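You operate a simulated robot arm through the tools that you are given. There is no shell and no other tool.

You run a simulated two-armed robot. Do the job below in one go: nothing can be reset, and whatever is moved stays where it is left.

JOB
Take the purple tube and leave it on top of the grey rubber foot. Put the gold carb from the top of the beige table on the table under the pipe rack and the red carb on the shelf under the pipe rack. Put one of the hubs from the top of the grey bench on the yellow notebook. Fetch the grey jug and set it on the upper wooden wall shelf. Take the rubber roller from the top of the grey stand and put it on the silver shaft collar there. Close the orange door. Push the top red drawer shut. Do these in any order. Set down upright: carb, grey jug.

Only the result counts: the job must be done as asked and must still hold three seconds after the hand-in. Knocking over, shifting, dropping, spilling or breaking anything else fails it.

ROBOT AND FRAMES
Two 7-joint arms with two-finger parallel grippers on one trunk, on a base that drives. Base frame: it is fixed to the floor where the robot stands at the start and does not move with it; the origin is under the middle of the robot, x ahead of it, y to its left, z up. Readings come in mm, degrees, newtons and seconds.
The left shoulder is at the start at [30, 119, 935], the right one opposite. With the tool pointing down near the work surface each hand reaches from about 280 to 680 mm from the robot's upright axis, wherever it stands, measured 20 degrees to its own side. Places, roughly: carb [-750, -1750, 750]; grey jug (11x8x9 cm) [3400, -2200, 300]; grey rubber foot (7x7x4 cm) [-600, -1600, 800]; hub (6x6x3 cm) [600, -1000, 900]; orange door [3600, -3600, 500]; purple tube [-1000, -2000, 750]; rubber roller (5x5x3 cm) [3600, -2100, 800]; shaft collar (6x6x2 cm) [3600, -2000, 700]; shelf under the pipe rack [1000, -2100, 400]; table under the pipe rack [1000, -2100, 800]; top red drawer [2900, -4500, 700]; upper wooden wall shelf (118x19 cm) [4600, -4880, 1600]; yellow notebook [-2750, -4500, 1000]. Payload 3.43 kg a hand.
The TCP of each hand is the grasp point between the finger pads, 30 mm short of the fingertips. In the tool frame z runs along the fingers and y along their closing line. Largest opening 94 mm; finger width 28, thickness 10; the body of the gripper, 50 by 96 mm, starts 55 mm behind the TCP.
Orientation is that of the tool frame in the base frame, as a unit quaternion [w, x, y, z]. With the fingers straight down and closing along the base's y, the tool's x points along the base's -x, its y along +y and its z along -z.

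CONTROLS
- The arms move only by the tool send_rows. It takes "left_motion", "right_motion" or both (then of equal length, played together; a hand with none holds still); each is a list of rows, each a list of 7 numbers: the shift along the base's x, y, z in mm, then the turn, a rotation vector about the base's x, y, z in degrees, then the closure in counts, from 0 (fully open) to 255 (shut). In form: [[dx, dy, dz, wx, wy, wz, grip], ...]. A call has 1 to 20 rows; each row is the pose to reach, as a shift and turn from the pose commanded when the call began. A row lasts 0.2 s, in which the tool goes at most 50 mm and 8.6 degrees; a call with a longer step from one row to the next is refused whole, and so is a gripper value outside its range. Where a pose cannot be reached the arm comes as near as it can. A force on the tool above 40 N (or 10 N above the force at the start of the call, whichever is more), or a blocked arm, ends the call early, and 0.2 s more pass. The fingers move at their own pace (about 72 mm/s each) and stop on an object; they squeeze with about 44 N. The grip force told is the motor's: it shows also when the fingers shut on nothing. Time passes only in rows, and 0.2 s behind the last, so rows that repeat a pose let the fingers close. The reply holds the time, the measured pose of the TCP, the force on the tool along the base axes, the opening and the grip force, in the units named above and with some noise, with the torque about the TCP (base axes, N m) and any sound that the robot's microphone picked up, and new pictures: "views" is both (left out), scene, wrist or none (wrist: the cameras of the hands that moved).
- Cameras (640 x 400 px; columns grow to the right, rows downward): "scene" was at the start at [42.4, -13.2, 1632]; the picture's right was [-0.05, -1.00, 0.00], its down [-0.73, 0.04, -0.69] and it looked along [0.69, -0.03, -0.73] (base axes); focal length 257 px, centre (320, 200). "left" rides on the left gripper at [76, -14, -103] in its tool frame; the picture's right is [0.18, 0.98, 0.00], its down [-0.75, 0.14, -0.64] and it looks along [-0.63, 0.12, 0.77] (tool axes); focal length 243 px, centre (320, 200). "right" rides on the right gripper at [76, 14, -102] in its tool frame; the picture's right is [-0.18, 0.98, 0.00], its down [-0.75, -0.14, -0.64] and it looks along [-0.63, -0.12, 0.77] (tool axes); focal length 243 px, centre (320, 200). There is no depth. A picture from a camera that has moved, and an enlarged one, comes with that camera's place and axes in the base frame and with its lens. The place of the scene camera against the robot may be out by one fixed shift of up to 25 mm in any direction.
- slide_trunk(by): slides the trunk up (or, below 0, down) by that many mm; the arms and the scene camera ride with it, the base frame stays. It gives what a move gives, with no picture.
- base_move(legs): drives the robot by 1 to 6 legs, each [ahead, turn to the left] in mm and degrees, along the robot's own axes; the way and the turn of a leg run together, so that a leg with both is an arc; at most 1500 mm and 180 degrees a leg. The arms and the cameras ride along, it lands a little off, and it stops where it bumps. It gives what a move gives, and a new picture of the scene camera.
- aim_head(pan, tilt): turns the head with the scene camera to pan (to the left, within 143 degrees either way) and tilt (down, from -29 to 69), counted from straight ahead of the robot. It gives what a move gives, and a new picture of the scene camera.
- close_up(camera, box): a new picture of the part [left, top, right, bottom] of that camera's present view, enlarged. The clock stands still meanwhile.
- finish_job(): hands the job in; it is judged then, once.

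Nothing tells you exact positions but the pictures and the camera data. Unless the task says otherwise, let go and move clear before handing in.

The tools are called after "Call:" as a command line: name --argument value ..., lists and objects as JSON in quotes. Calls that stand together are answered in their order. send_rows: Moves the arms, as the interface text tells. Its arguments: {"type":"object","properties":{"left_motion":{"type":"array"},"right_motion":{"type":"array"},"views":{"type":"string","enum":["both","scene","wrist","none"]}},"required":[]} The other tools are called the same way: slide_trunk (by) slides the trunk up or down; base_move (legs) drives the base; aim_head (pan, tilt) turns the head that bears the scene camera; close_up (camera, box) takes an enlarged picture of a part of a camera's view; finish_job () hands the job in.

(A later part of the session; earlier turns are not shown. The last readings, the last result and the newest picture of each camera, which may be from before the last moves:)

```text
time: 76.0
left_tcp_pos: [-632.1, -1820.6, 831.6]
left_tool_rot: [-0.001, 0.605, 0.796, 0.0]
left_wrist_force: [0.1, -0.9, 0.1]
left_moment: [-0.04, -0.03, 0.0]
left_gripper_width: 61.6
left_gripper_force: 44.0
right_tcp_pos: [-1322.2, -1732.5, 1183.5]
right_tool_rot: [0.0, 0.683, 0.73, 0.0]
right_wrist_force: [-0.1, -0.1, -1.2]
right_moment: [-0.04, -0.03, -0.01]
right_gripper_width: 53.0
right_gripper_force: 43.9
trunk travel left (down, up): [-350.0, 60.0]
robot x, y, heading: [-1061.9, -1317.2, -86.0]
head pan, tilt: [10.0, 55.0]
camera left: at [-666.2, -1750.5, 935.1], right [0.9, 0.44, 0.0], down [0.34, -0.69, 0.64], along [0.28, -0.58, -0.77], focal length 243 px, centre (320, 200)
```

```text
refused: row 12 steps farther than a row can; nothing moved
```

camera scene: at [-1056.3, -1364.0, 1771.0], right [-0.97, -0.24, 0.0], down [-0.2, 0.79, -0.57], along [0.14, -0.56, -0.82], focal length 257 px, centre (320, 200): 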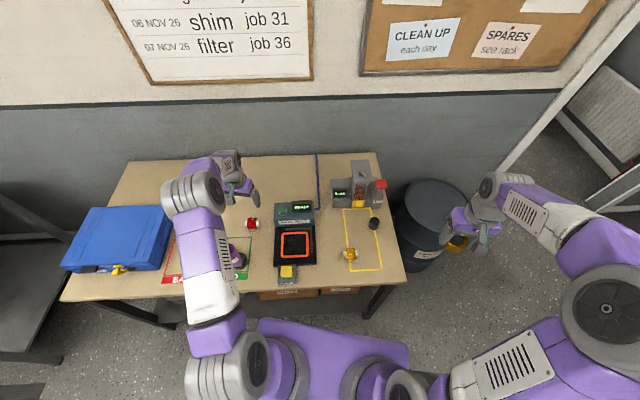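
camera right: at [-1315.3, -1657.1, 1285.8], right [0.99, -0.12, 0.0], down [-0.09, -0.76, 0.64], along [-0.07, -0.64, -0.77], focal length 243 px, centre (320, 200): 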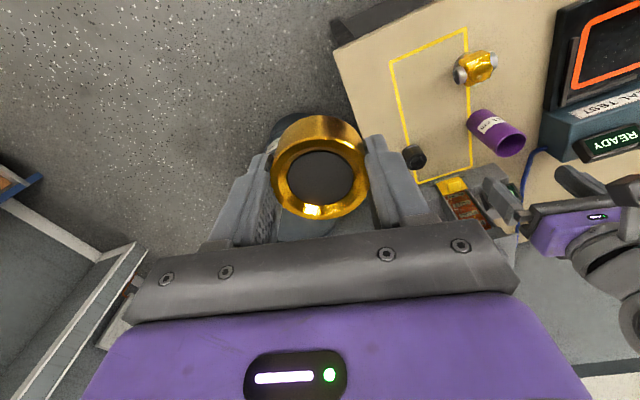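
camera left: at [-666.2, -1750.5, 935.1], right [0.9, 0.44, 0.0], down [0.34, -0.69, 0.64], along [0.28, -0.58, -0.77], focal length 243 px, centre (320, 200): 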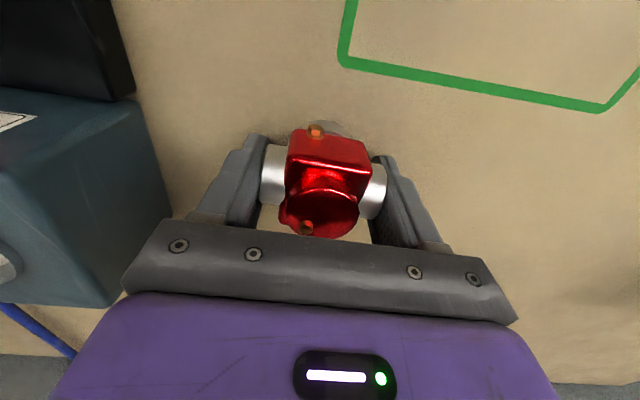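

Call:
send_rows --left_motion '[[0, 0, 20, 0, 0, 0, 255], [0, 0, 60, 0, 0, 0, 255], [0, 0, 105, 0, 0, 0, 255], [0, 0, 150, 0, 0, 0, 255], [0, 0, 195, 0, 0, 0, 255], [0, 0, 240, 0, 0, 0, 255], [0, 0, 285, 0, 0, 0, 255], [-30, 17, 310, 0, 0, -3, 255], [-68, 38, 320, 0, 0, -6, 255], [-106, 60, 320, 0, 0, -9, 255], [-144, 81, 320, 0, 0, -11.7, 255], [-184, 103, 320, 0, 0, -11.7, 255]]' --views "both"

```text
time: 78.6
left_tcp_pos: [-819.1, -1715.7, 1152.1]
left_tool_rot: [0.001, 0.683, 0.73, 0.0]
left_wrist_force: [-0.2, -0.2, -1.8]
left_moment: [-0.01, -0.01, -0.02]
left_gripper_width: 61.6
left_gripper_force: 43.5
right_tcp_pos: [-1323.2, -1730.9, 1183.2]
right_tool_rot: [0.0, 0.682, 0.731, 0.0]
right_wrist_force: [0.1, 0.6, -0.7]
right_moment: [-0.01, -0.01, -0.01]
right_gripper_width: 53.0
right_gripper_force: 44.2
trunk travel left (down, up): [-350.0, 60.0]
robot x, y, heading: [-1062.1, -1314.5, -86.2]
head pan, tilt: [10.0, 55.0]
camera scene: at [-1057.0, -1364.4, 1771.0], right [-0.97, -0.24, 0.0], down [-0.2, 0.79, -0.57], along [0.14, -0.56, -0.82], focal length 257 px, centre (320, 200)
camera left: at [-837.5, -1640.1, 1255.9], right [0.97, 0.25, 0.0], down [0.19, -0.74, 0.64], along [0.16, -0.62, -0.77], focal length 243 px, centre (320, 200)
```

scene: 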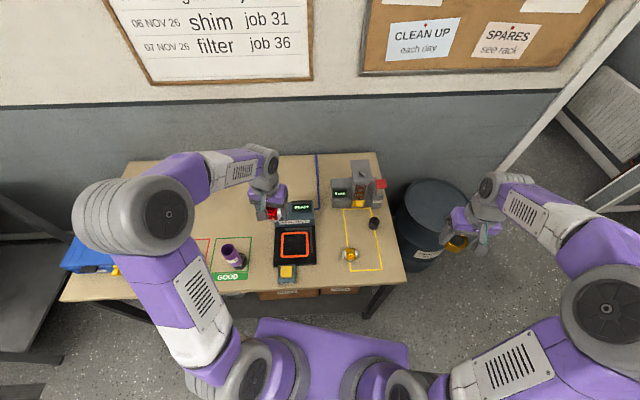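
left: 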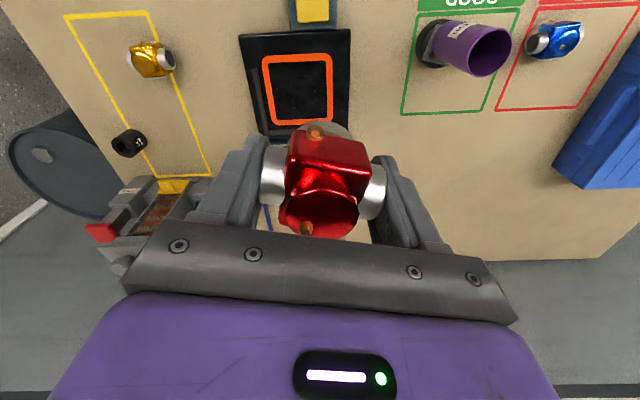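

Both hands are loaded: gold hub right, red carb left. I'll back away from the table and drive to a spot in front of the doorway.

Call:
base_move --legs '[[-300, 0], [0, -66.2], [1400, 0], [469, 0], [0, 77]]'

Call:
aim_head --pan 0 --tilt 20

```text
time: 95.7
left_tcp_pos: [-2385.9, -2244.0, 1150.7]
left_tool_rot: [0.0, 0.596, 0.803, 0.0]
left_wrist_force: [-0.1, -0.3, -1.1]
left_moment: [0.01, 0.01, -0.03]
left_gripper_width: 61.6
left_gripper_force: 44.6
right_tcp_pos: [-2874.6, -2371.7, 1183.6]
right_tool_rot: [0.0, 0.597, 0.802, 0.0]
right_wrist_force: [-1.0, 0.2, -0.6]
right_moment: [0.03, 0.0, 0.02]
right_gripper_width: 53.0
right_gripper_force: 44.0
trunk travel left (down, up): [-350.0, 60.0]
robot x, y, heading: [-2716.6, -1909.4, -73.3]
head pan, tilt: [10.0, 55.0]
camera scene: at [-2698.6, -1953.7, 1770.9], right [-0.89, -0.45, 0.0], down [-0.37, 0.73, -0.57], along [0.26, -0.51, -0.82], focal length 257 px, centre (320, 200)
```

scene: 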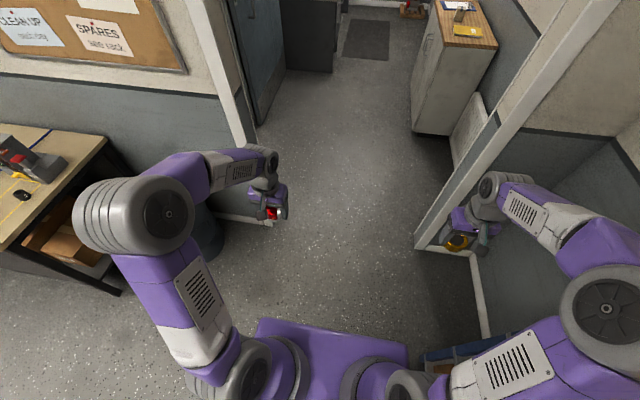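

```text
time: 96.8
left_tcp_pos: [-2384.4, -2245.3, 1152.0]
left_tool_rot: [-0.001, 0.596, 0.803, 0.0]
left_wrist_force: [-0.1, -0.7, -2.2]
left_moment: [-0.04, 0.01, 0.02]
left_gripper_width: 61.6
left_gripper_force: 44.2
right_tcp_pos: [-2873.4, -2373.5, 1182.9]
right_tool_rot: [0.0, 0.597, 0.803, 0.0]
right_wrist_force: [-0.6, -0.1, -1.2]
right_moment: [0.01, 0.02, -0.03]
right_gripper_width: 52.9
right_gripper_force: 44.0
trunk travel left (down, up): [-350.0, 60.0]
robot x, y, heading: [-2715.6, -1908.5, -73.3]
head pan, tilt: [0.0, 20.0]
camera scene: at [-2704.3, -1978.5, 1822.9], right [-0.96, -0.29, 0.0], down [-0.1, 0.33, -0.94], along [0.27, -0.9, -0.34], focal length 257 px, centre (320, 200)
```

scene: 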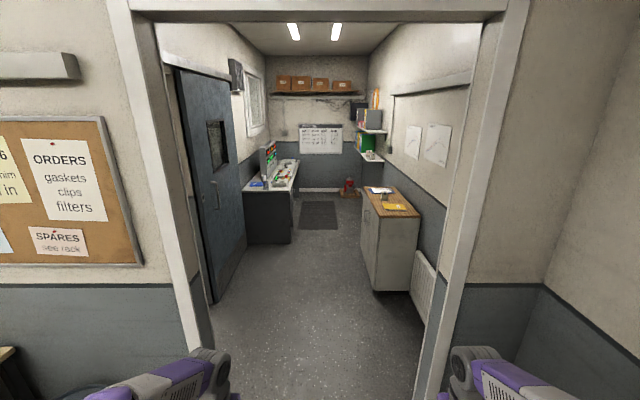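

The doorway is about 1.1 m wide and leads to an office with the wooden-topped cabinet holding the yellow notebook on the right. My elbows stick out too wide, so I'll stretch both arms forward and in before passing.

Call:
send_rows --left_motion '[[-10, -31, 0, 0, 0, 0, 255], [-20, -63, 0, 0, 0, 0, 255], [-30, -94, 0, 0, 0, 0, 255], [-40, -125, 0, 0, 0, 0, 255], [-50, -157, 0, 0, 0, 0, 255], [-59, -188, 0, 0, 0, 0, 255]]' --right_motion '[[36, -20, 0, 0, 0, 0, 255], [73, -40, 0, 0, 0, 0, 255], [110, -61, 0, 0, 0, 0, 255], [146, -81, 0, 0, 0, 0, 255], [183, -101, 0, 0, 0, 0, 255], [219, -122, 0, 0, 0, 0, 255]]' --views "none"

Call:
aim_head --pan 0 --tilt 60

```text
time: 98.2
left_tcp_pos: [-2445.7, -2433.8, 1151.8]
left_tool_rot: [-0.001, 0.596, 0.803, 0.001]
left_wrist_force: [0.0, -0.3, -1.9]
left_moment: [0.04, -0.01, 0.0]
left_gripper_width: 61.8
left_gripper_force: 44.0
right_tcp_pos: [-2654.0, -2496.5, 1185.5]
right_tool_rot: [-0.001, 0.596, 0.803, 0.001]
right_wrist_force: [-0.4, -0.5, -1.9]
right_moment: [0.04, 0.02, 0.01]
right_gripper_width: 53.1
right_gripper_force: 43.8
trunk travel left (down, up): [-350.0, 60.0]
robot x, y, heading: [-2713.8, -1905.7, -73.2]
head pan, tilt: [0.0, 20.0]
```

```text
time: 99.2
left_tcp_pos: [-2446.1, -2431.8, 1153.4]
left_tool_rot: [0.0, 0.596, 0.803, -0.001]
left_wrist_force: [-0.1, 0.6, -1.3]
left_moment: [-0.03, 0.0, -0.03]
left_gripper_width: 61.8
left_gripper_force: 44.3
right_tcp_pos: [-2656.0, -2494.8, 1185.7]
right_tool_rot: [0.0, 0.596, 0.803, 0.0]
right_wrist_force: [0.0, 0.7, -1.0]
right_moment: [0.03, -0.02, -0.01]
right_gripper_width: 52.8
right_gripper_force: 44.1
trunk travel left (down, up): [-350.0, 60.0]
robot x, y, heading: [-2715.3, -1910.9, -73.1]
head pan, tilt: [0.0, 60.0]
camera scene: at [-2711.9, -1953.3, 1764.9], right [-0.96, -0.29, 0.0], down [-0.25, 0.83, -0.5], along [0.14, -0.48, -0.87], focal length 257 px, centre (320, 200)
```

scene: 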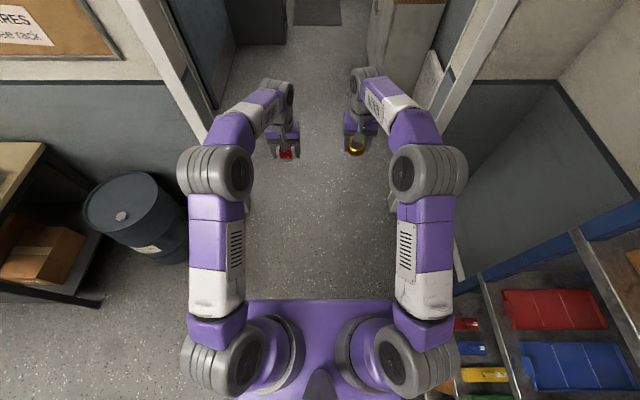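

The arms are narrow now and the doorway centre is straight ahead. I'll drive through and look.

Call:
base_move --legs '[[1350, 0]]'

Call:
aim_head --pan -25 --tilt 35

Call:
aim_head --pan 60 --tilt 15

Call:
aim_head --pan 115 --tilt 15

```text
time: 106.1
left_tcp_pos: [-2042.2, -3747.2, 1152.8]
left_tool_rot: [0.0, 0.593, 0.805, -0.001]
left_wrist_force: [0.6, 0.2, -1.6]
left_moment: [0.01, -0.03, -0.01]
left_gripper_width: 61.6
left_gripper_force: 44.3
right_tcp_pos: [-2251.1, -3810.4, 1187.0]
right_tool_rot: [-0.001, 0.593, 0.805, 0.0]
right_wrist_force: [0.4, -0.4, -1.3]
right_moment: [-0.01, 0.04, -0.02]
right_gripper_width: 52.9
right_gripper_force: 44.4
trunk travel left (down, up): [-350.0, 60.0]
robot x, y, heading: [-2315.4, -3224.1, -72.9]
head pan, tilt: [0.0, 60.0]
camera scene: at [-2310.0, -3268.7, 1764.9], right [-0.96, -0.29, 0.0], down [-0.26, 0.83, -0.5], along [0.15, -0.48, -0.87], focal length 257 px, centre (320, 200)
```

scene: 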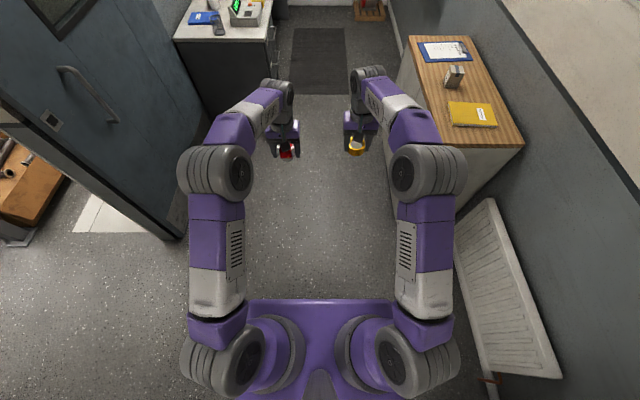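

```text
time: 107.0
left_tcp_pos: [-2040.5, -3746.1, 1152.4]
left_tool_rot: [0.0, 0.593, 0.805, 0.0]
left_wrist_force: [0.4, 0.7, -1.0]
left_moment: [-0.04, 0.04, 0.0]
left_gripper_width: 61.6
left_gripper_force: 44.4
right_tcp_pos: [-2250.9, -3809.7, 1186.6]
right_tool_rot: [0.0, 0.593, 0.805, 0.0]
right_wrist_force: [0.1, -0.5, -1.2]
right_moment: [0.0, 0.02, 0.01]
right_gripper_width: 53.0
right_gripper_force: 44.3
trunk travel left (down, up): [-350.0, 60.0]
robot x, y, heading: [-2313.8, -3223.5, -72.9]
head pan, tilt: [-25.0, 35.0]
camera scene: at [-2341.6, -3292.1, 1799.1], right [-0.99, 0.14, 0.0], down [0.08, 0.57, -0.82], along [-0.11, -0.81, -0.57], focal length 257 px, centre (320, 200)
```

scene: 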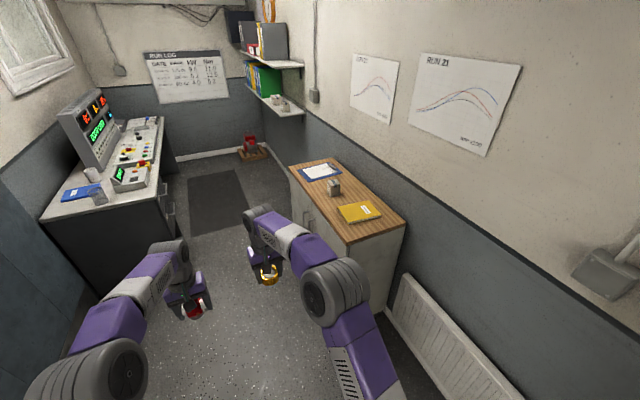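

```text
time: 108.6
left_tcp_pos: [-2041.0, -3745.4, 1153.0]
left_tool_rot: [0.0, 0.593, 0.805, 0.0]
left_wrist_force: [-0.1, 0.7, -2.1]
left_moment: [-0.02, -0.01, -0.02]
left_gripper_width: 61.5
left_gripper_force: 43.5
right_tcp_pos: [-2250.8, -3810.6, 1186.2]
right_tool_rot: [0.0, 0.593, 0.805, 0.0]
right_wrist_force: [-0.3, 1.1, -1.2]
right_moment: [-0.01, -0.02, 0.03]
right_gripper_width: 52.7
right_gripper_force: 44.6
trunk travel left (down, up): [-350.0, 60.0]
robot x, y, heading: [-2314.6, -3226.0, -72.7]
head pan, tilt: [60.0, 15.0]
camera scene: at [-2238.6, -3225.8, 1831.1], right [-0.22, -0.97, 0.0], down [-0.25, 0.06, -0.97], along [0.94, -0.22, -0.26], focal length 257 px, centre (320, 200)
```

scene: 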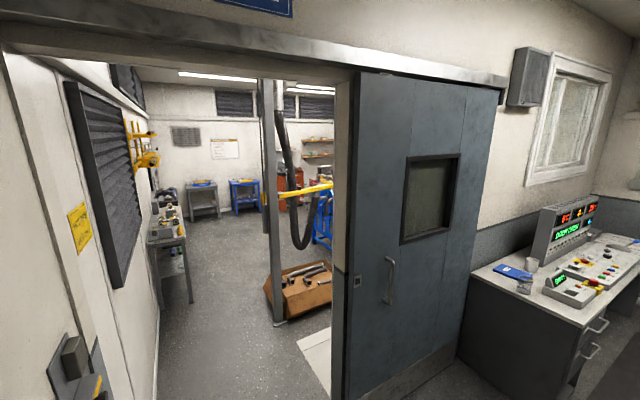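

```text
time: 109.8
left_tcp_pos: [-2040.5, -3746.2, 1153.7]
left_tool_rot: [0.001, 0.593, 0.805, -0.001]
left_wrist_force: [0.0, 0.2, -0.8]
left_moment: [0.0, -0.03, 0.0]
left_gripper_width: 61.5
left_gripper_force: 43.6
right_tcp_pos: [-2250.2, -3810.5, 1187.3]
right_tool_rot: [0.0, 0.593, 0.806, 0.0]
right_wrist_force: [0.2, -1.0, -1.3]
right_moment: [-0.01, -0.02, -0.01]
right_gripper_width: 52.9
right_gripper_force: 43.5
trunk travel left (down, up): [-350.0, 60.0]
robot x, y, heading: [-2310.9, -3221.2, -73.0]
head pan, tilt: [115.0, 15.0]
camera scene: at [-2260.4, -3142.3, 1831.2], right [0.67, -0.74, 0.0], down [-0.19, -0.17, -0.97], along [0.72, 0.65, -0.26], focal length 257 px, centre (320, 200)
```

scene: 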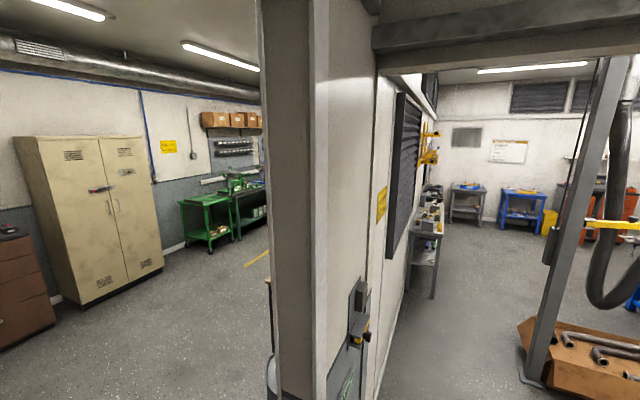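

The office opens through a sliding door into a second workshop where the pipe-rack table stands. First I'll place the hub: the notebook lies on the cabinet at about (-2722,-4416, z≈900), so I'll drive closer.

Call:
base_move --legs '[[0, -28], [636, 0], [0, 4]]'

Call:
aim_head --pan -20 --tilt 50

```text
time: 115.2
left_tcp_pos: [-2391.7, -4431.5, 1153.1]
left_tool_rot: [0.0, 0.747, 0.665, 0.001]
left_wrist_force: [0.7, -0.3, -2.0]
left_moment: [-0.01, 0.0, -0.03]
left_gripper_width: 61.4
left_gripper_force: 43.5
right_tcp_pos: [-2608.7, -4405.8, 1186.7]
right_tool_rot: [0.0, 0.747, 0.665, 0.001]
right_wrist_force: [-0.7, 0.6, -1.2]
right_moment: [0.0, 0.01, 0.0]
right_gripper_width: 53.0
right_gripper_force: 44.3
trunk travel left (down, up): [-350.0, 60.0]
robot x, y, heading: [-2429.9, -3848.9, -96.6]
head pan, tilt: [115.0, 15.0]
camera scene: at [-2345.2, -3794.7, 1831.2], right [0.31, -0.95, 0.0], down [-0.25, -0.08, -0.97], along [0.92, 0.3, -0.26], focal length 257 px, centre (320, 200)
```

scene: 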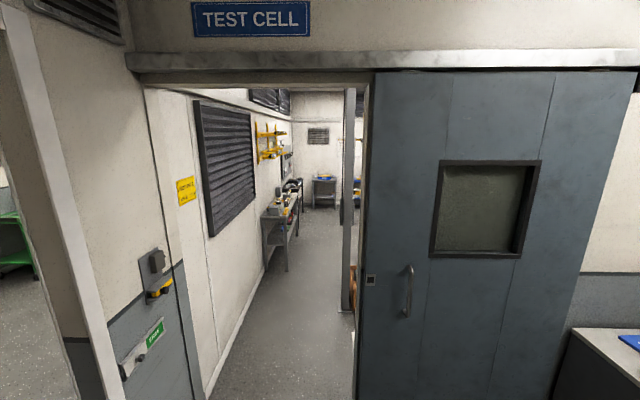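

```text
time: 117.4
left_tcp_pos: [-2391.0, -4431.6, 1152.8]
left_tool_rot: [0.0, 0.747, 0.664, 0.001]
left_wrist_force: [0.2, 0.3, -1.7]
left_moment: [0.01, 0.01, 0.01]
left_gripper_width: 61.7
left_gripper_force: 44.2
right_tcp_pos: [-2609.3, -4407.4, 1187.1]
right_tool_rot: [0.0, 0.748, 0.664, 0.0]
right_wrist_force: [-1.0, 0.7, -1.0]
right_moment: [0.01, -0.02, -0.01]
right_gripper_width: 52.8
right_gripper_force: 43.8
trunk travel left (down, up): [-350.0, 60.0]
robot x, y, heading: [-2429.0, -3844.0, -96.8]
head pan, tilt: [-20.0, 50.0]
camera scene: at [-2468.4, -3892.9, 1777.4], right [-0.89, 0.45, 0.0], down [0.34, 0.68, -0.64], along [-0.29, -0.57, -0.77], focal length 257 px, centre (320, 200)
```

scene: 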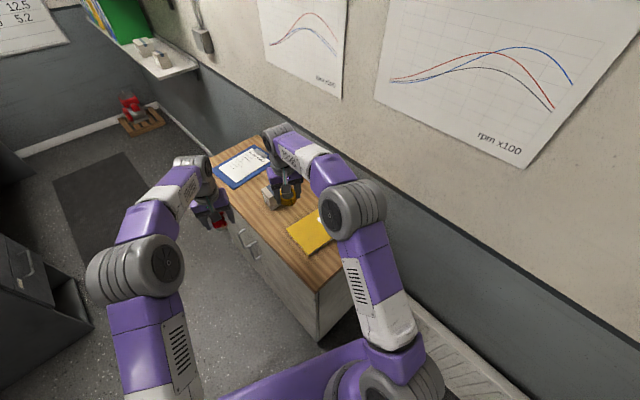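

Call:
close_up --camera "right" --box '[0, 0, 640, 400]'

Call:
close_up --camera "scene" --box '[200, 130, 400, 255]'

```text
1.00 times, centred on (320, 200) of right (not enlarged: the box is as wide or as high as the picture)
camera zoom: at [-2587.4, -4333.1, 1289.4], right [0.95, -0.3, 0.0], down [-0.23, -0.73, 0.64], along [-0.19, -0.61, -0.77], focal length 243 px, centre (320, 200)
```

zoom: 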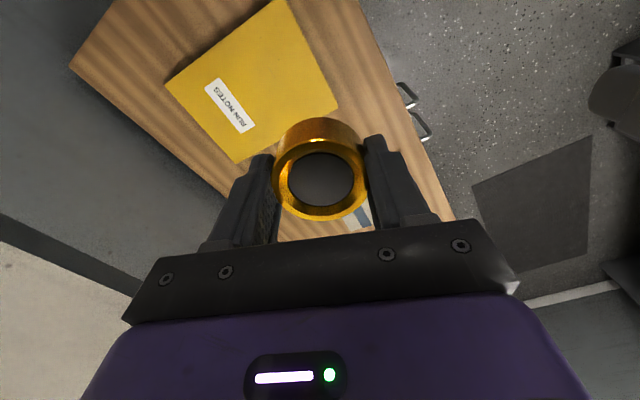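

```text
3.20 times, centred on (300, 192) of scene
camera zoom: at [-2468.4, -3892.9, 1777.4], right [-0.89, 0.45, 0.0], down [0.34, 0.68, -0.64], along [-0.29, -0.57, -0.77], focal length 822 px, centre (384, 224)
```

zoom: 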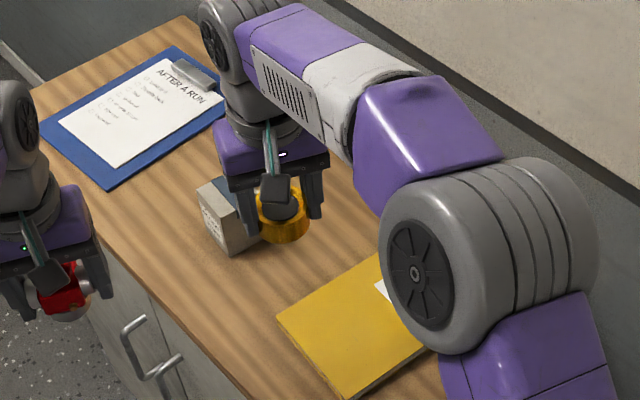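

The notebook is about 150×210 mm, and its centre lies 108 mm to the right of the hand. I'll move over it and descend partway.

Call:
send_rows --right_motion '[[-37, -2, 0, 0, 0, 0, 255], [-74, -4, 0, 0, 0, 0, 255], [-109, -6, 0, 0, 0, 0, 255], [-109, -6, -45, 0, 0, 0, 255], [-109, -6, -90, 0, 0, 0, 255], [-109, -6, -135, 0, 0, 0, 255], [-109, -6, -180, 0, 0, 0, 255], [-109, -6, -200, 0, 0, 0, 255], [-109, -6, -200, 0, 0, 0, 255]]' --views "both"

```text
time: 119.4
left_tcp_pos: [-2392.4, -4431.2, 1153.5]
left_tool_rot: [0.0, 0.747, 0.665, 0.0]
left_wrist_force: [-0.2, -0.2, -1.5]
left_moment: [0.02, 0.03, -0.01]
left_gripper_width: 61.7
left_gripper_force: 44.2
right_tcp_pos: [-2718.4, -4413.8, 986.6]
right_tool_rot: [-0.001, 0.747, 0.665, 0.001]
right_wrist_force: [0.4, -0.5, -0.8]
right_moment: [-0.01, 0.02, 0.02]
right_gripper_width: 52.4
right_gripper_force: 44.0
trunk travel left (down, up): [-350.0, 60.0]
robot x, y, heading: [-2428.0, -3844.4, -96.9]
head pan, tilt: [-20.0, 50.0]
camera scene: at [-2468.4, -3892.9, 1777.4], right [-0.89, 0.45, 0.0], down [0.34, 0.68, -0.64], along [-0.29, -0.57, -0.77], focal length 257 px, centre (320, 200)
camera right: at [-2696.1, -4341.5, 1088.8], right [0.95, -0.3, 0.0], down [-0.23, -0.73, 0.64], along [-0.19, -0.61, -0.77], focal length 243 px, centre (320, 200)
```

scene: 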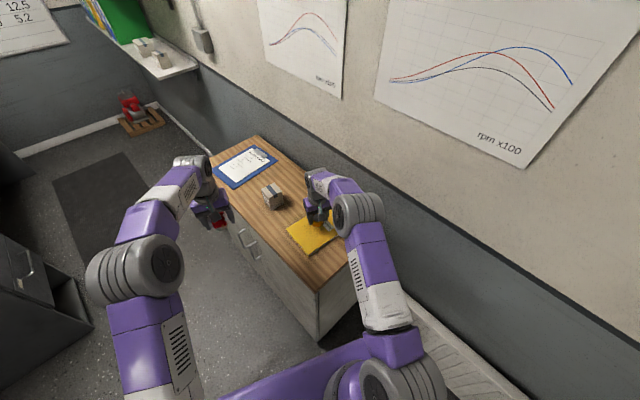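
right: 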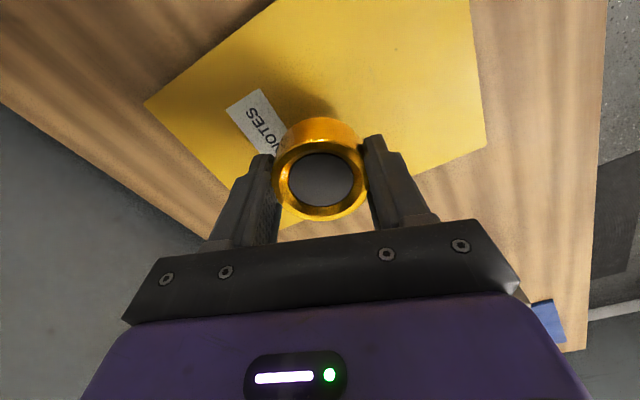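

The landing point is well inside the notebook. I'll lower in small steps watching the force.

Call:
send_rows --right_motion '[[1, 8, -20, 0, 0, 0, 255], [1, 8, -35, 0, 0, 0, 255], [1, 8, -40, 0, 0, 0, 255], [1, 8, -40, 0, 0, 0, 255]]' --views "wrist"

Call:
close_up --camera "scene" --box '[260, 170, 380, 245]'

```text
time: 120.4
left_tcp_pos: [-2390.5, -4430.4, 1154.1]
left_tool_rot: [0.001, 0.747, 0.665, 0.0]
left_wrist_force: [-0.5, 0.1, -1.2]
left_moment: [-0.01, -0.03, -0.01]
left_gripper_width: 61.6
left_gripper_force: 43.7
right_tcp_pos: [-2716.5, -4404.9, 950.9]
right_tool_rot: [0.002, 0.748, 0.664, -0.003]
right_wrist_force: [-1.7, 0.2, 23.9]
right_moment: [0.46, -0.11, 0.03]
right_gripper_width: 52.8
right_gripper_force: 44.0
trunk travel left (down, up): [-350.0, 60.0]
robot x, y, heading: [-2428.3, -3847.5, -96.7]
head pan, tilt: [-20.0, 50.0]
camera right: at [-2694.9, -4330.9, 1053.0], right [0.95, -0.3, 0.0], down [-0.23, -0.73, 0.65], along [-0.19, -0.62, -0.76], focal length 243 px, centre (320, 200)
```

right: 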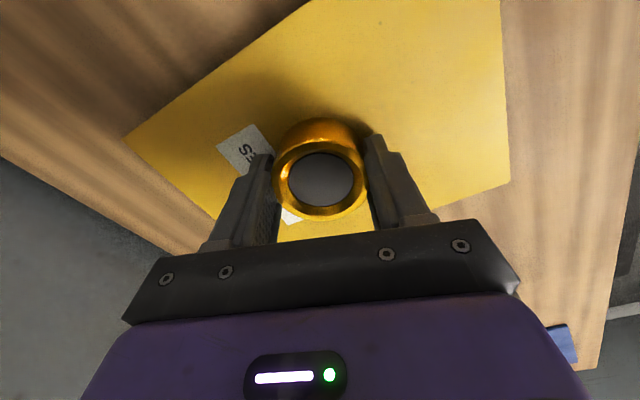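

```text
5.33 times, centred on (320, 208) of scene
camera zoom: at [-2467.3, -3890.0, 1777.8], right [-0.89, 0.45, 0.0], down [0.34, 0.68, -0.64], along [-0.29, -0.58, -0.77], focal length 1369 px, centre (320, 160)
```

zoom: 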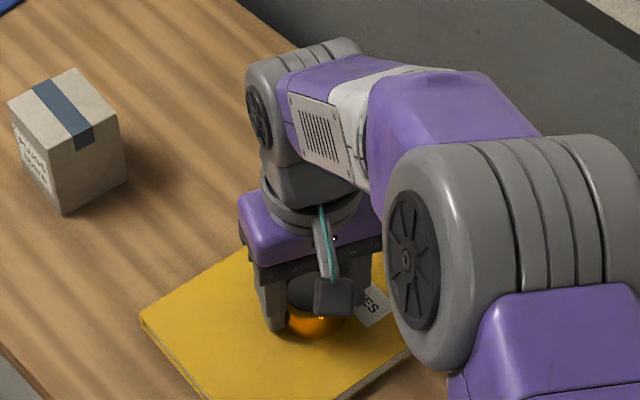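

Contact: the notebook's top is at z≈918. I'll relieve the pressure and open.

Call:
send_rows --right_motion '[[0, 0, 3, 0, 0, 0, 255], [0, 0, 4, 0, 0, 0, 130], [0, 0, 4, 0, 0, 0, 105], [0, 0, 4, 0, 0, 0, 80], [0, 0, 5, 0, 0, 0, 40], [0, 0, 5, 0, 0, 0, 0], [0, 0, 40, 0, 0, 0, 0], [0, 0, 85, 0, 0, 0, 0], [0, 0, 130, 0, 0, 0, 0], [0, 0, 175, 0, 0, 0, 0]]' --views "both"

```text
time: 122.6
left_tcp_pos: [-2391.3, -4431.1, 1153.9]
left_tool_rot: [0.0, 0.747, 0.665, 0.0]
left_wrist_force: [0.9, 0.9, -0.7]
left_moment: [-0.07, -0.02, 0.02]
left_gripper_width: 61.7
left_gripper_force: 43.8
right_tcp_pos: [-2717.4, -4402.9, 1125.2]
right_tool_rot: [0.0, 0.748, 0.664, -0.001]
right_wrist_force: [0.1, 0.4, 0.0]
right_moment: [0.02, 0.03, -0.05]
right_gripper_width: 93.9
right_gripper_force: 0.1
trunk travel left (down, up): [-350.0, 60.0]
robot x, y, heading: [-2431.5, -3844.8, -97.1]
head pan, tilt: [-20.0, 50.0]
camera scene: at [-2467.9, -3891.9, 1777.5], right [-0.89, 0.45, 0.0], down [0.34, 0.68, -0.64], along [-0.29, -0.57, -0.77], focal length 257 px, centre (320, 200)
camera right: at [-2695.5, -4331.0, 1226.6], right [0.95, -0.3, 0.0], down [-0.23, -0.73, 0.64], along [-0.19, -0.61, -0.77], focal length 243 px, centre (320, 200)
```

scene: 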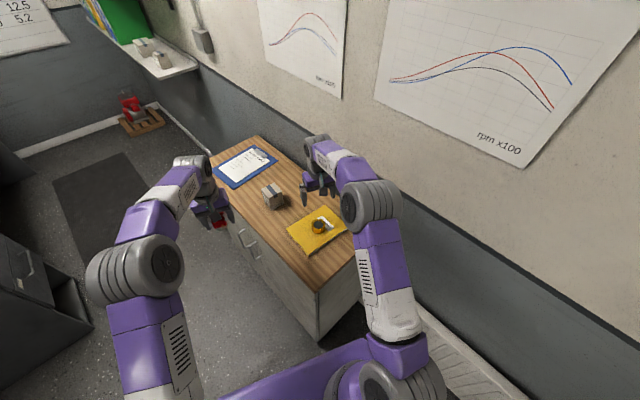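
right: 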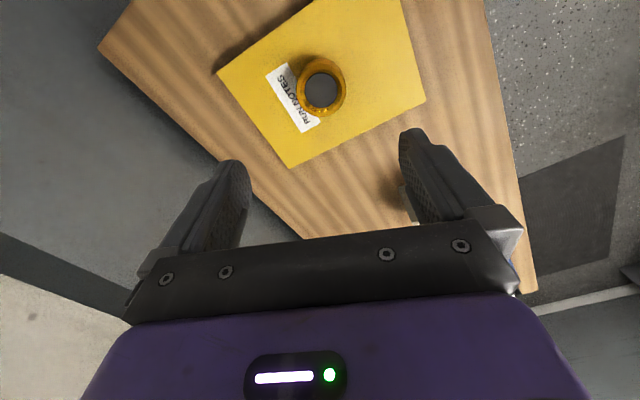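

The hub rests on the notebook. I'll tuck the right hand back in line and reverse out through the doorway toward the beige table for the gold carb.

Call:
send_rows --right_motion '[[36, -4, 20, 0, 0, 0, 0], [72, -8, 40, 0, 0, 0, 0], [107, -13, 60, 0, 0, 0, 0]]' --views "none"

Call:
aim_head --pan 0 --tilt 50

```text
time: 123.4
left_tcp_pos: [-2390.3, -4431.7, 1154.0]
left_tool_rot: [-0.002, 0.748, 0.664, -0.001]
left_wrist_force: [-0.4, 0.2, -2.5]
left_moment: [-0.02, -0.01, 0.02]
left_gripper_width: 61.5
left_gripper_force: 44.2
right_tcp_pos: [-2609.1, -4416.0, 1183.8]
right_tool_rot: [-0.001, 0.747, 0.664, -0.001]
right_wrist_force: [0.8, -0.5, -0.1]
right_moment: [-0.03, 0.03, 0.0]
right_gripper_width: 93.9
right_gripper_force: 0.1
trunk travel left (down, up): [-350.0, 60.0]
robot x, y, heading: [-2429.4, -3843.8, -96.6]
head pan, tilt: [-20.0, 50.0]
```

```text
time: 124.2
left_tcp_pos: [-2391.7, -4432.3, 1152.7]
left_tool_rot: [0.0, 0.747, 0.664, 0.0]
left_wrist_force: [0.5, -0.1, -2.6]
left_moment: [0.01, 0.01, 0.01]
left_gripper_width: 61.8
left_gripper_force: 44.2
right_tcp_pos: [-2609.7, -4415.9, 1182.2]
right_tool_rot: [0.0, 0.747, 0.665, 0.0]
right_wrist_force: [1.0, 0.3, -1.5]
right_moment: [0.0, 0.02, -0.03]
right_gripper_width: 94.1
right_gripper_force: 0.2
trunk travel left (down, up): [-350.0, 60.0]
robot x, y, heading: [-2430.8, -3846.1, -96.6]
head pan, tilt: [0.0, 50.0]
camera scene: at [-2443.0, -3900.4, 1777.4], right [-0.99, 0.12, 0.0], down [0.09, 0.76, -0.64], along [-0.08, -0.64, -0.77], focal length 257 px, centre (320, 200)
```

scene: 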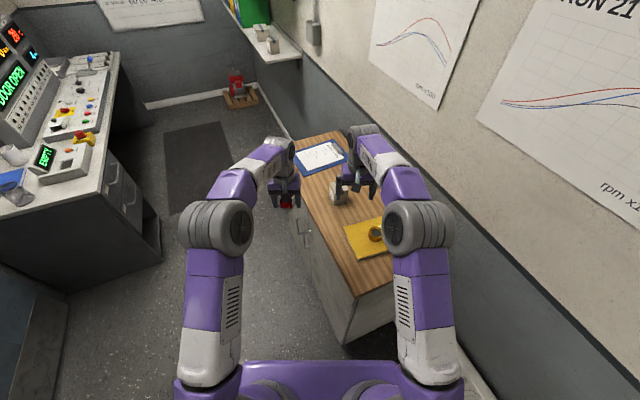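

Call:
base_move --legs '[[0, 7.6], [-1500, 0], [-490, 0]]'

```text
time: 134.8
left_tcp_pos: [-2339.6, -2425.9, 1153.3]
left_tool_rot: [-0.001, 0.706, 0.709, 0.001]
left_wrist_force: [-0.9, 0.4, -2.2]
left_moment: [-0.01, -0.01, 0.01]
left_gripper_width: 61.5
left_gripper_force: 44.2
right_tcp_pos: [-2556.8, -2438.8, 1182.0]
right_tool_rot: [0.0, 0.705, 0.709, 0.001]
right_wrist_force: [0.0, -0.1, -0.1]
right_moment: [-0.02, 0.01, 0.01]
right_gripper_width: 93.9
right_gripper_force: 0.0
trunk travel left (down, up): [-350.0, 60.0]
robot x, y, heading: [-2445.2, -1849.4, -89.8]
head pan, tilt: [0.0, 50.0]
camera scene: at [-2455.5, -1905.0, 1777.4], right [-1.0, 0.0, 0.0], down [0.0, 0.77, -0.64], along [0.0, -0.64, -0.77], focal length 257 px, centre (320, 200)
```

scene: 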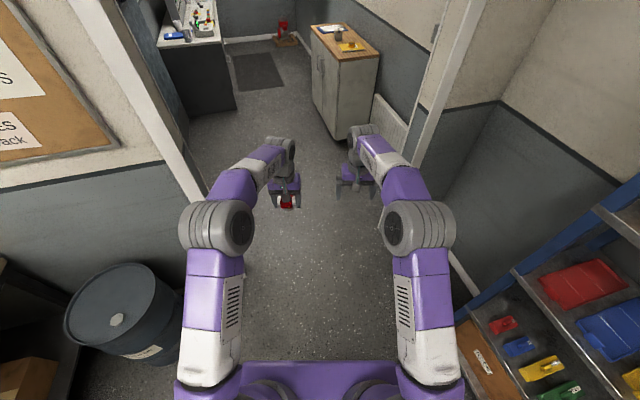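

Call:
base_move --legs '[[0, 114.6], [1500, 0], [128, 0], [0, -110.8]]'

Call:
aim_head --pan 0 --tilt 55

```text
time: 152.6
left_tcp_pos: [-850.0, -1704.3, 1153.9]
left_tool_rot: [0.0, 0.687, 0.727, 0.0]
left_wrist_force: [0.6, -0.4, -1.5]
left_moment: [0.02, -0.02, 0.01]
left_gripper_width: 62.1
left_gripper_force: 43.9
right_tcp_pos: [-1065.9, -1726.7, 1182.2]
right_tool_rot: [0.0, 0.687, 0.727, 0.0]
right_wrist_force: [0.1, 0.5, -0.2]
right_moment: [-0.02, 0.03, 0.0]
right_gripper_width: 94.1
right_gripper_force: 0.1
trunk travel left (down, up): [-350.0, 60.0]
robot x, y, heading: [-987.3, -1132.7, -86.9]
head pan, tilt: [0.0, 50.0]
camera scene: at [-992.5, -1189.2, 1777.4], right [-1.0, -0.06, 0.0], down [-0.04, 0.76, -0.64], along [0.04, -0.64, -0.77], focal length 257 px, centre (320, 200)
```

scene: 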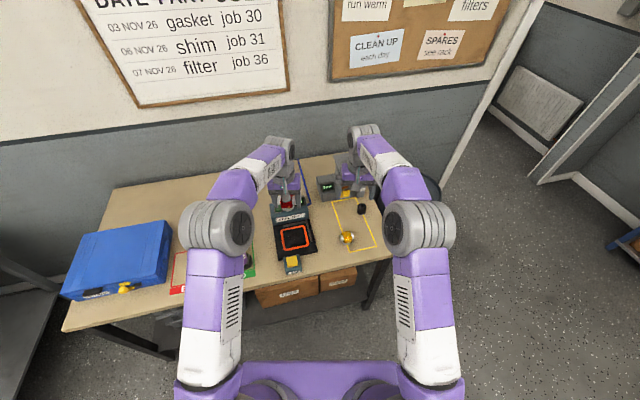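

```text
time: 153.3
left_tcp_pos: [-849.3, -1704.4, 1153.1]
left_tool_rot: [-0.001, 0.687, 0.727, 0.001]
left_wrist_force: [0.3, -0.5, -1.9]
left_moment: [-0.04, -0.02, 0.0]
left_gripper_width: 61.8
left_gripper_force: 43.4
right_tcp_pos: [-1066.0, -1727.4, 1182.4]
right_tool_rot: [-0.001, 0.687, 0.727, 0.0]
right_wrist_force: [-0.6, -0.5, 0.8]
right_moment: [-0.01, 0.02, 0.01]
right_gripper_width: 94.1
right_gripper_force: 0.1
trunk travel left (down, up): [-350.0, 60.0]
robot x, y, heading: [-985.2, -1134.0, -86.7]
head pan, tilt: [0.0, 55.0]
camera scene: at [-992.6, -1184.3, 1770.9], right [-1.0, -0.06, 0.0], down [-0.05, 0.82, -0.57], along [0.03, -0.57, -0.82], focal length 257 px, centre (320, 200)
```

scene: 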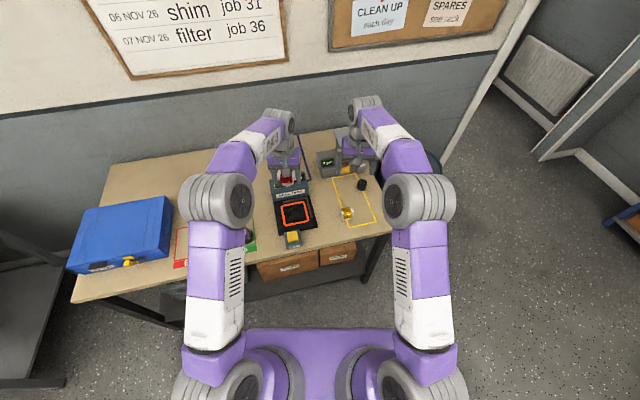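

Call:
base_move --legs '[[140, 0]]'

Call:
send_rows --right_motion '[[-3, 30, -25, 0, 0, 0, 0], [-6, 60, -50, 0, 0, 0, 0], [-9, 85, -90, 0, 0, 0, 0], [-9, 85, -130, 0, 0, 0, 0], [-9, 85, -170, 0, 0, 0, 0], [-9, 85, -180, 0, 0, 0, 0]]' --views "wrist"

```text
time: 154.6
left_tcp_pos: [-839.7, -1843.3, 1153.7]
left_tool_rot: [0.0, 0.686, 0.727, 0.0]
left_wrist_force: [-0.1, -0.1, -1.4]
left_moment: [0.0, 0.0, 0.03]
left_gripper_width: 61.8
left_gripper_force: 43.6
right_tcp_pos: [-1057.1, -1866.1, 1182.3]
right_tool_rot: [0.0, 0.687, 0.727, -0.001]
right_wrist_force: [0.4, -0.3, 0.0]
right_moment: [0.01, -0.01, 0.01]
right_gripper_width: 94.0
right_gripper_force: 0.0
trunk travel left (down, up): [-350.0, 60.0]
robot x, y, heading: [-975.5, -1267.3, -86.6]
head pan, tilt: [0.0, 55.0]
camera scene: at [-984.7, -1322.3, 1771.0], right [-1.0, -0.06, 0.0], down [-0.05, 0.82, -0.57], along [0.03, -0.57, -0.82], focal length 257 px, centre (320, 200)
```

scene: 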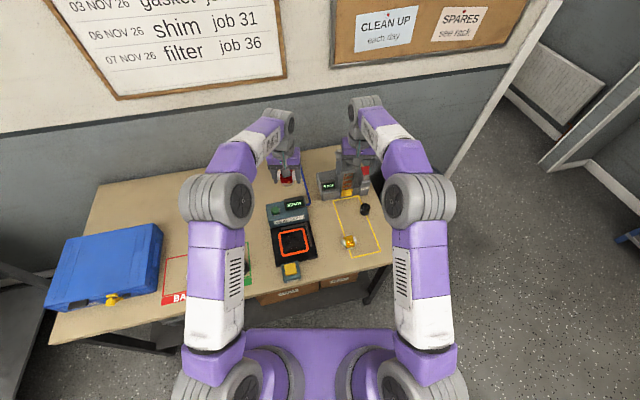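

```text
time: 156.0
left_tcp_pos: [-840.0, -1840.8, 1153.6]
left_tool_rot: [-0.001, 0.686, 0.727, 0.0]
left_wrist_force: [0.3, 0.2, -1.4]
left_moment: [0.0, -0.04, -0.01]
left_gripper_width: 61.7
left_gripper_force: 44.2
right_tcp_pos: [-1065.6, -1781.3, 1002.8]
right_tool_rot: [0.0, 0.686, 0.727, -0.001]
right_wrist_force: [-0.4, -0.4, 0.1]
right_moment: [0.01, -0.01, -0.02]
right_gripper_width: 94.1
right_gripper_force: 0.1
trunk travel left (down, up): [-350.0, 60.0]
robot x, y, heading: [-983.7, -1271.8, -86.5]
head pan, tilt: [0.0, 55.0]
camera right: at [-1055.6, -1705.3, 1105.0], right [0.99, -0.13, 0.0], down [-0.1, -0.76, 0.64], along [-0.08, -0.64, -0.77], focal length 243 px, centre (320, 200)
```

right: 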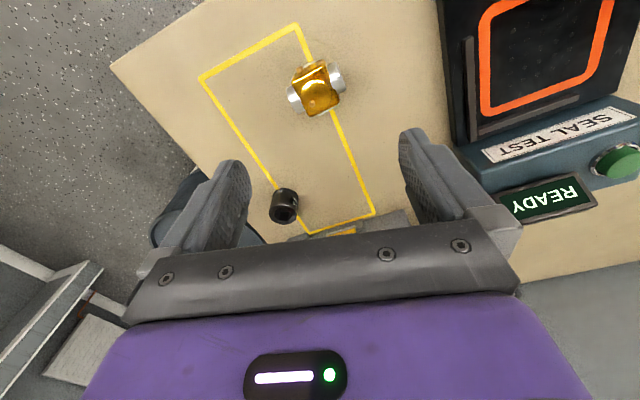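

Call:
close_up --camera "right" --box '[240, 30, 400, 130]'

```text
4.00 times, centred on (320, 80) of right
camera zoom: at [-1055.6, -1705.3, 1105.0], right [0.99, -0.13, 0.0], down [-0.1, -0.76, 0.64], along [-0.08, -0.64, -0.77], focal length 970 px, centre (320, 680)
```

zoom: 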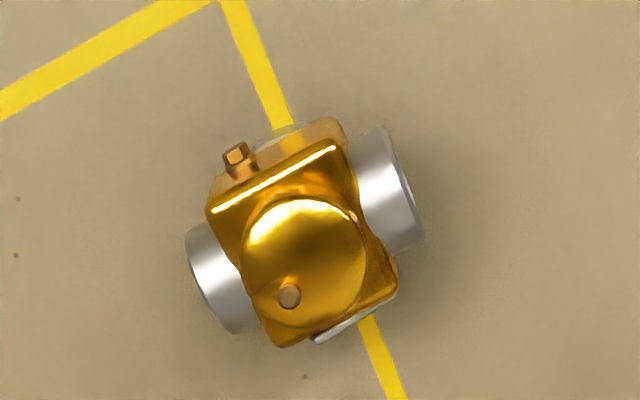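

The gold carb's flanges are turned about 15° from the hand. I'll rotate to match and lower halfway to check.

Call:
send_rows --right_motion '[[-2, 1, -30, 0, 0, 7.6, 0], [-5, 1, -65, 0, 0, 15.2, 0], [-5, 1, -100, 0, 0, 15.2, 0], [-5, 1, -100, 0, 0, 15.2, 0]]' --views "wrist"

Call:
close_up --camera "right" --box '[220, 80, 420, 205]'

```text
time: 157.0
left_tcp_pos: [-840.6, -1842.7, 1153.2]
left_tool_rot: [0.0, 0.687, 0.727, 0.0]
left_wrist_force: [-0.4, -0.2, -1.7]
left_moment: [-0.01, 0.02, -0.02]
left_gripper_width: 62.0
left_gripper_force: 43.8
right_tcp_pos: [-1069.9, -1778.9, 904.1]
right_tool_rot: [0.0, 0.584, 0.812, 0.001]
right_wrist_force: [0.1, 0.5, 0.3]
right_moment: [0.03, -0.02, 0.01]
right_gripper_width: 94.2
right_gripper_force: 0.0
trunk travel left (down, up): [-350.0, 60.0]
robot x, y, heading: [-976.2, -1273.8, -87.1]
head pan, tilt: [0.0, 55.0]
camera right: at [-1081.4, -1704.0, 1007.0], right [0.99, 0.14, 0.0], down [0.11, -0.76, 0.64], along [0.09, -0.64, -0.77], focal length 243 px, centre (320, 200)
```

right: 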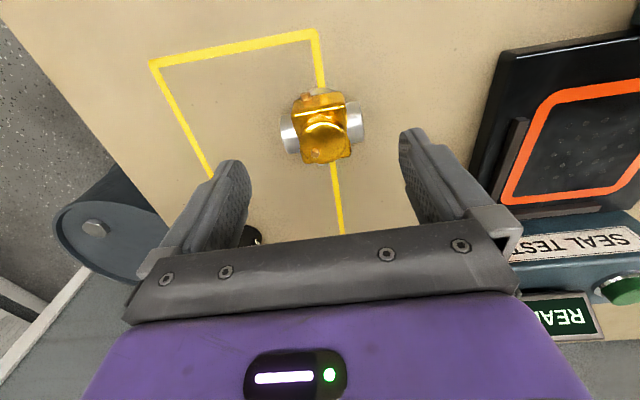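

```text
3.20 times, centred on (320, 142) of right
camera zoom: at [-1081.4, -1704.0, 1007.0], right [0.99, 0.14, 0.0], down [0.11, -0.76, 0.64], along [0.09, -0.64, -0.77], focal length 776 px, centre (320, 384)
```

zoom: 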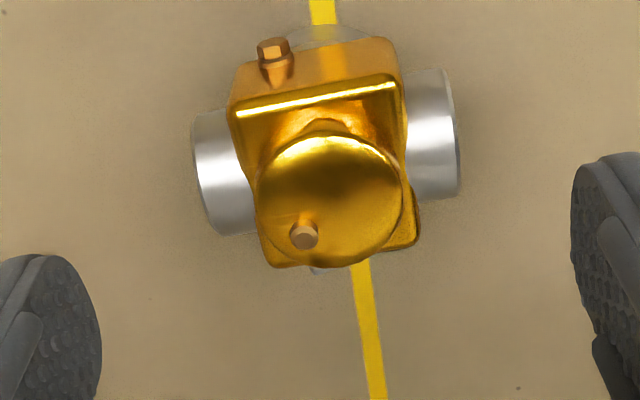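

Aligned. Descending and closing on the gold carb's flange ends.

Call:
send_rows --right_motion '[[1, -1, -35, 0, 0, 0, 0], [1, -1, -60, 0, 0, 0, 0], [1, -1, -70, 0, 0, 0, 0], [1, -1, -70, 0, 0, 0, 60], [1, -1, -70, 0, 0, 0, 120], [1, -1, -70, 0, 0, 0, 255], [1, -1, -70, 0, 0, 0, 255], [1, -1, -70, 0, 0, 0, 255]]' --views "wrist"

```text
time: 158.8
left_tcp_pos: [-840.6, -1843.0, 1152.2]
left_tool_rot: [0.0, 0.687, 0.727, 0.0]
left_wrist_force: [0.5, -0.1, -1.3]
left_moment: [-0.02, -0.01, -0.03]
left_gripper_width: 62.0
left_gripper_force: 44.2
right_tcp_pos: [-1070.3, -1781.3, 833.8]
right_tool_rot: [0.0, 0.584, 0.812, 0.0]
right_wrist_force: [-0.7, 0.0, 0.7]
right_moment: [-0.02, 0.0, -0.02]
right_gripper_width: 61.5
right_gripper_force: 44.3
trunk travel left (down, up): [-350.0, 60.0]
robot x, y, heading: [-980.5, -1272.9, -86.5]
head pan, tilt: [0.0, 55.0]
camera right: at [-1081.6, -1705.9, 936.1], right [0.99, 0.14, 0.0], down [0.11, -0.76, 0.64], along [0.09, -0.64, -0.77], focal length 243 px, centre (320, 200)
```

right: 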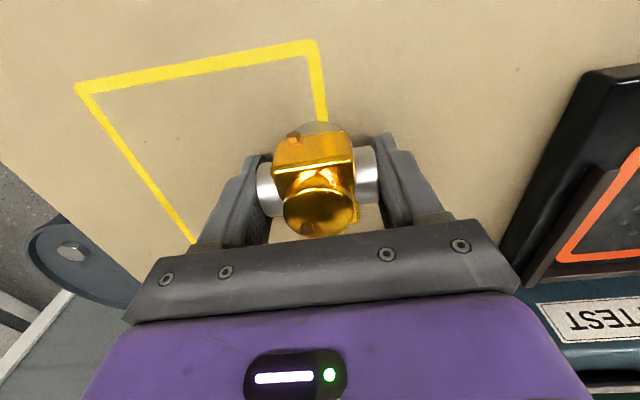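

Gold carb gripped (61.5 mm). I'll lift it, square the hand and stretch it forward for the drive back.

Call:
send_rows --right_motion '[[0, 0, 20, 0, 0, 0, 255], [0, 0, 60, 0, 0, 0, 255], [0, 0, 105, 0, 0, 0, 255], [0, 0, 150, 0, 0, 0, 255], [0, 0, 195, 0, 0, -4, 255], [0, 0, 240, 0, 0, -8, 255], [0, 0, 285, 0, 0, -12, 255], [0, -10, 325, 0, 0, -15.2, 255], [4, -40, 350, 0, 0, -15.2, 255], [6, -75, 350, 0, 0, -15.2, 255]]' --views "both"

```text
time: 161.0
left_tcp_pos: [-839.3, -1843.8, 1152.9]
left_tool_rot: [0.0, 0.686, 0.727, 0.001]
left_wrist_force: [0.2, -0.8, -2.4]
left_moment: [0.0, 0.03, -0.03]
left_gripper_width: 62.0
left_gripper_force: 44.0
right_tcp_pos: [-1062.8, -1855.6, 1181.2]
right_tool_rot: [-0.001, 0.687, 0.727, 0.002]
right_wrist_force: [-0.4, -0.9, -1.7]
right_moment: [0.02, -0.01, -0.02]
right_gripper_width: 61.7
right_gripper_force: 44.6
trunk travel left (down, up): [-350.0, 60.0]
robot x, y, heading: [-982.2, -1274.0, -86.6]
head pan, tilt: [0.0, 55.0]
camera scene: at [-984.5, -1324.5, 1770.8], right [-1.0, -0.06, 0.0], down [-0.05, 0.82, -0.57], along [0.03, -0.57, -0.82], focal length 257 px, centre (320, 200)
camera right: at [-1054.2, -1779.6, 1284.1], right [0.99, -0.13, 0.0], down [-0.1, -0.76, 0.64], along [-0.08, -0.63, -0.77], focal length 243 px, centre (320, 200)
```

scene: 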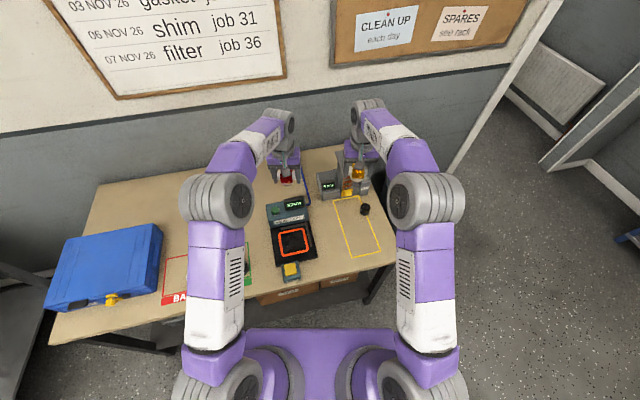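
right: 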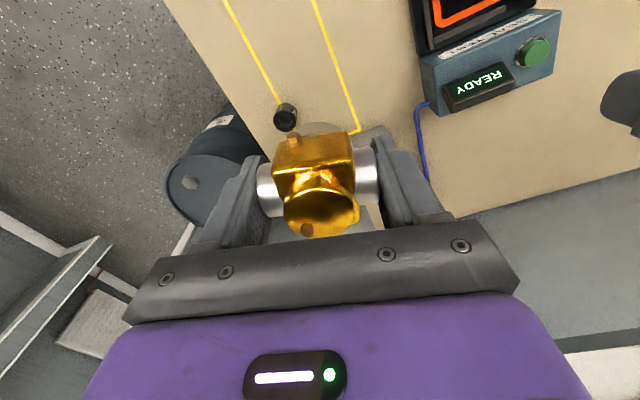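

Both carbs are held now. I'll back off and drive back to the doorway, then into the office and through the sliding door into the test cell.

Call:
base_move --legs '[[-300, 0], [0, -64.7], [1500, 0], [453, 0], [0, 78]]'

```text
time: 174.8
left_tcp_pos: [-3123.5, -2175.2, 1151.7]
left_tool_rot: [0.0, 0.973, 0.23, 0.002]
left_wrist_force: [-0.3, -0.4, -1.6]
left_moment: [-0.01, -0.03, -0.04]
left_gripper_width: 62.0
left_gripper_force: 43.8
right_tcp_pos: [-3214.5, -1969.4, 1183.2]
right_tool_rot: [-0.004, 0.974, 0.225, 0.017]
right_wrist_force: [4.2, 2.6, 0.8]
right_moment: [-0.23, 0.55, -0.06]
right_gripper_width: 62.1
right_gripper_force: 44.2
trunk travel left (down, up): [-350.0, 60.0]
robot x, y, heading: [-2653.0, -1824.0, -153.5]
head pan, tilt: [0.0, 55.0]
stopped in leg 4: the force on the tool passed its limit at 162 N (the readings are from after the stop); the commanded pose is now the measured one
camera scene: at [-2699.0, -1849.2, 1771.0], right [-0.45, 0.89, 0.0], down [0.73, 0.37, -0.57], along [-0.51, -0.26, -0.82], focal length 257 px, centre (320, 200)
```

scene: 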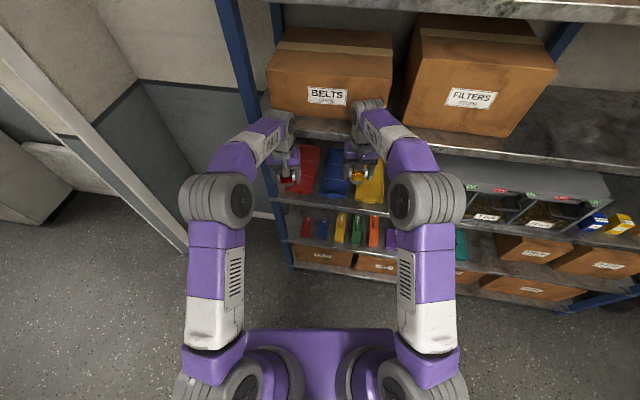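

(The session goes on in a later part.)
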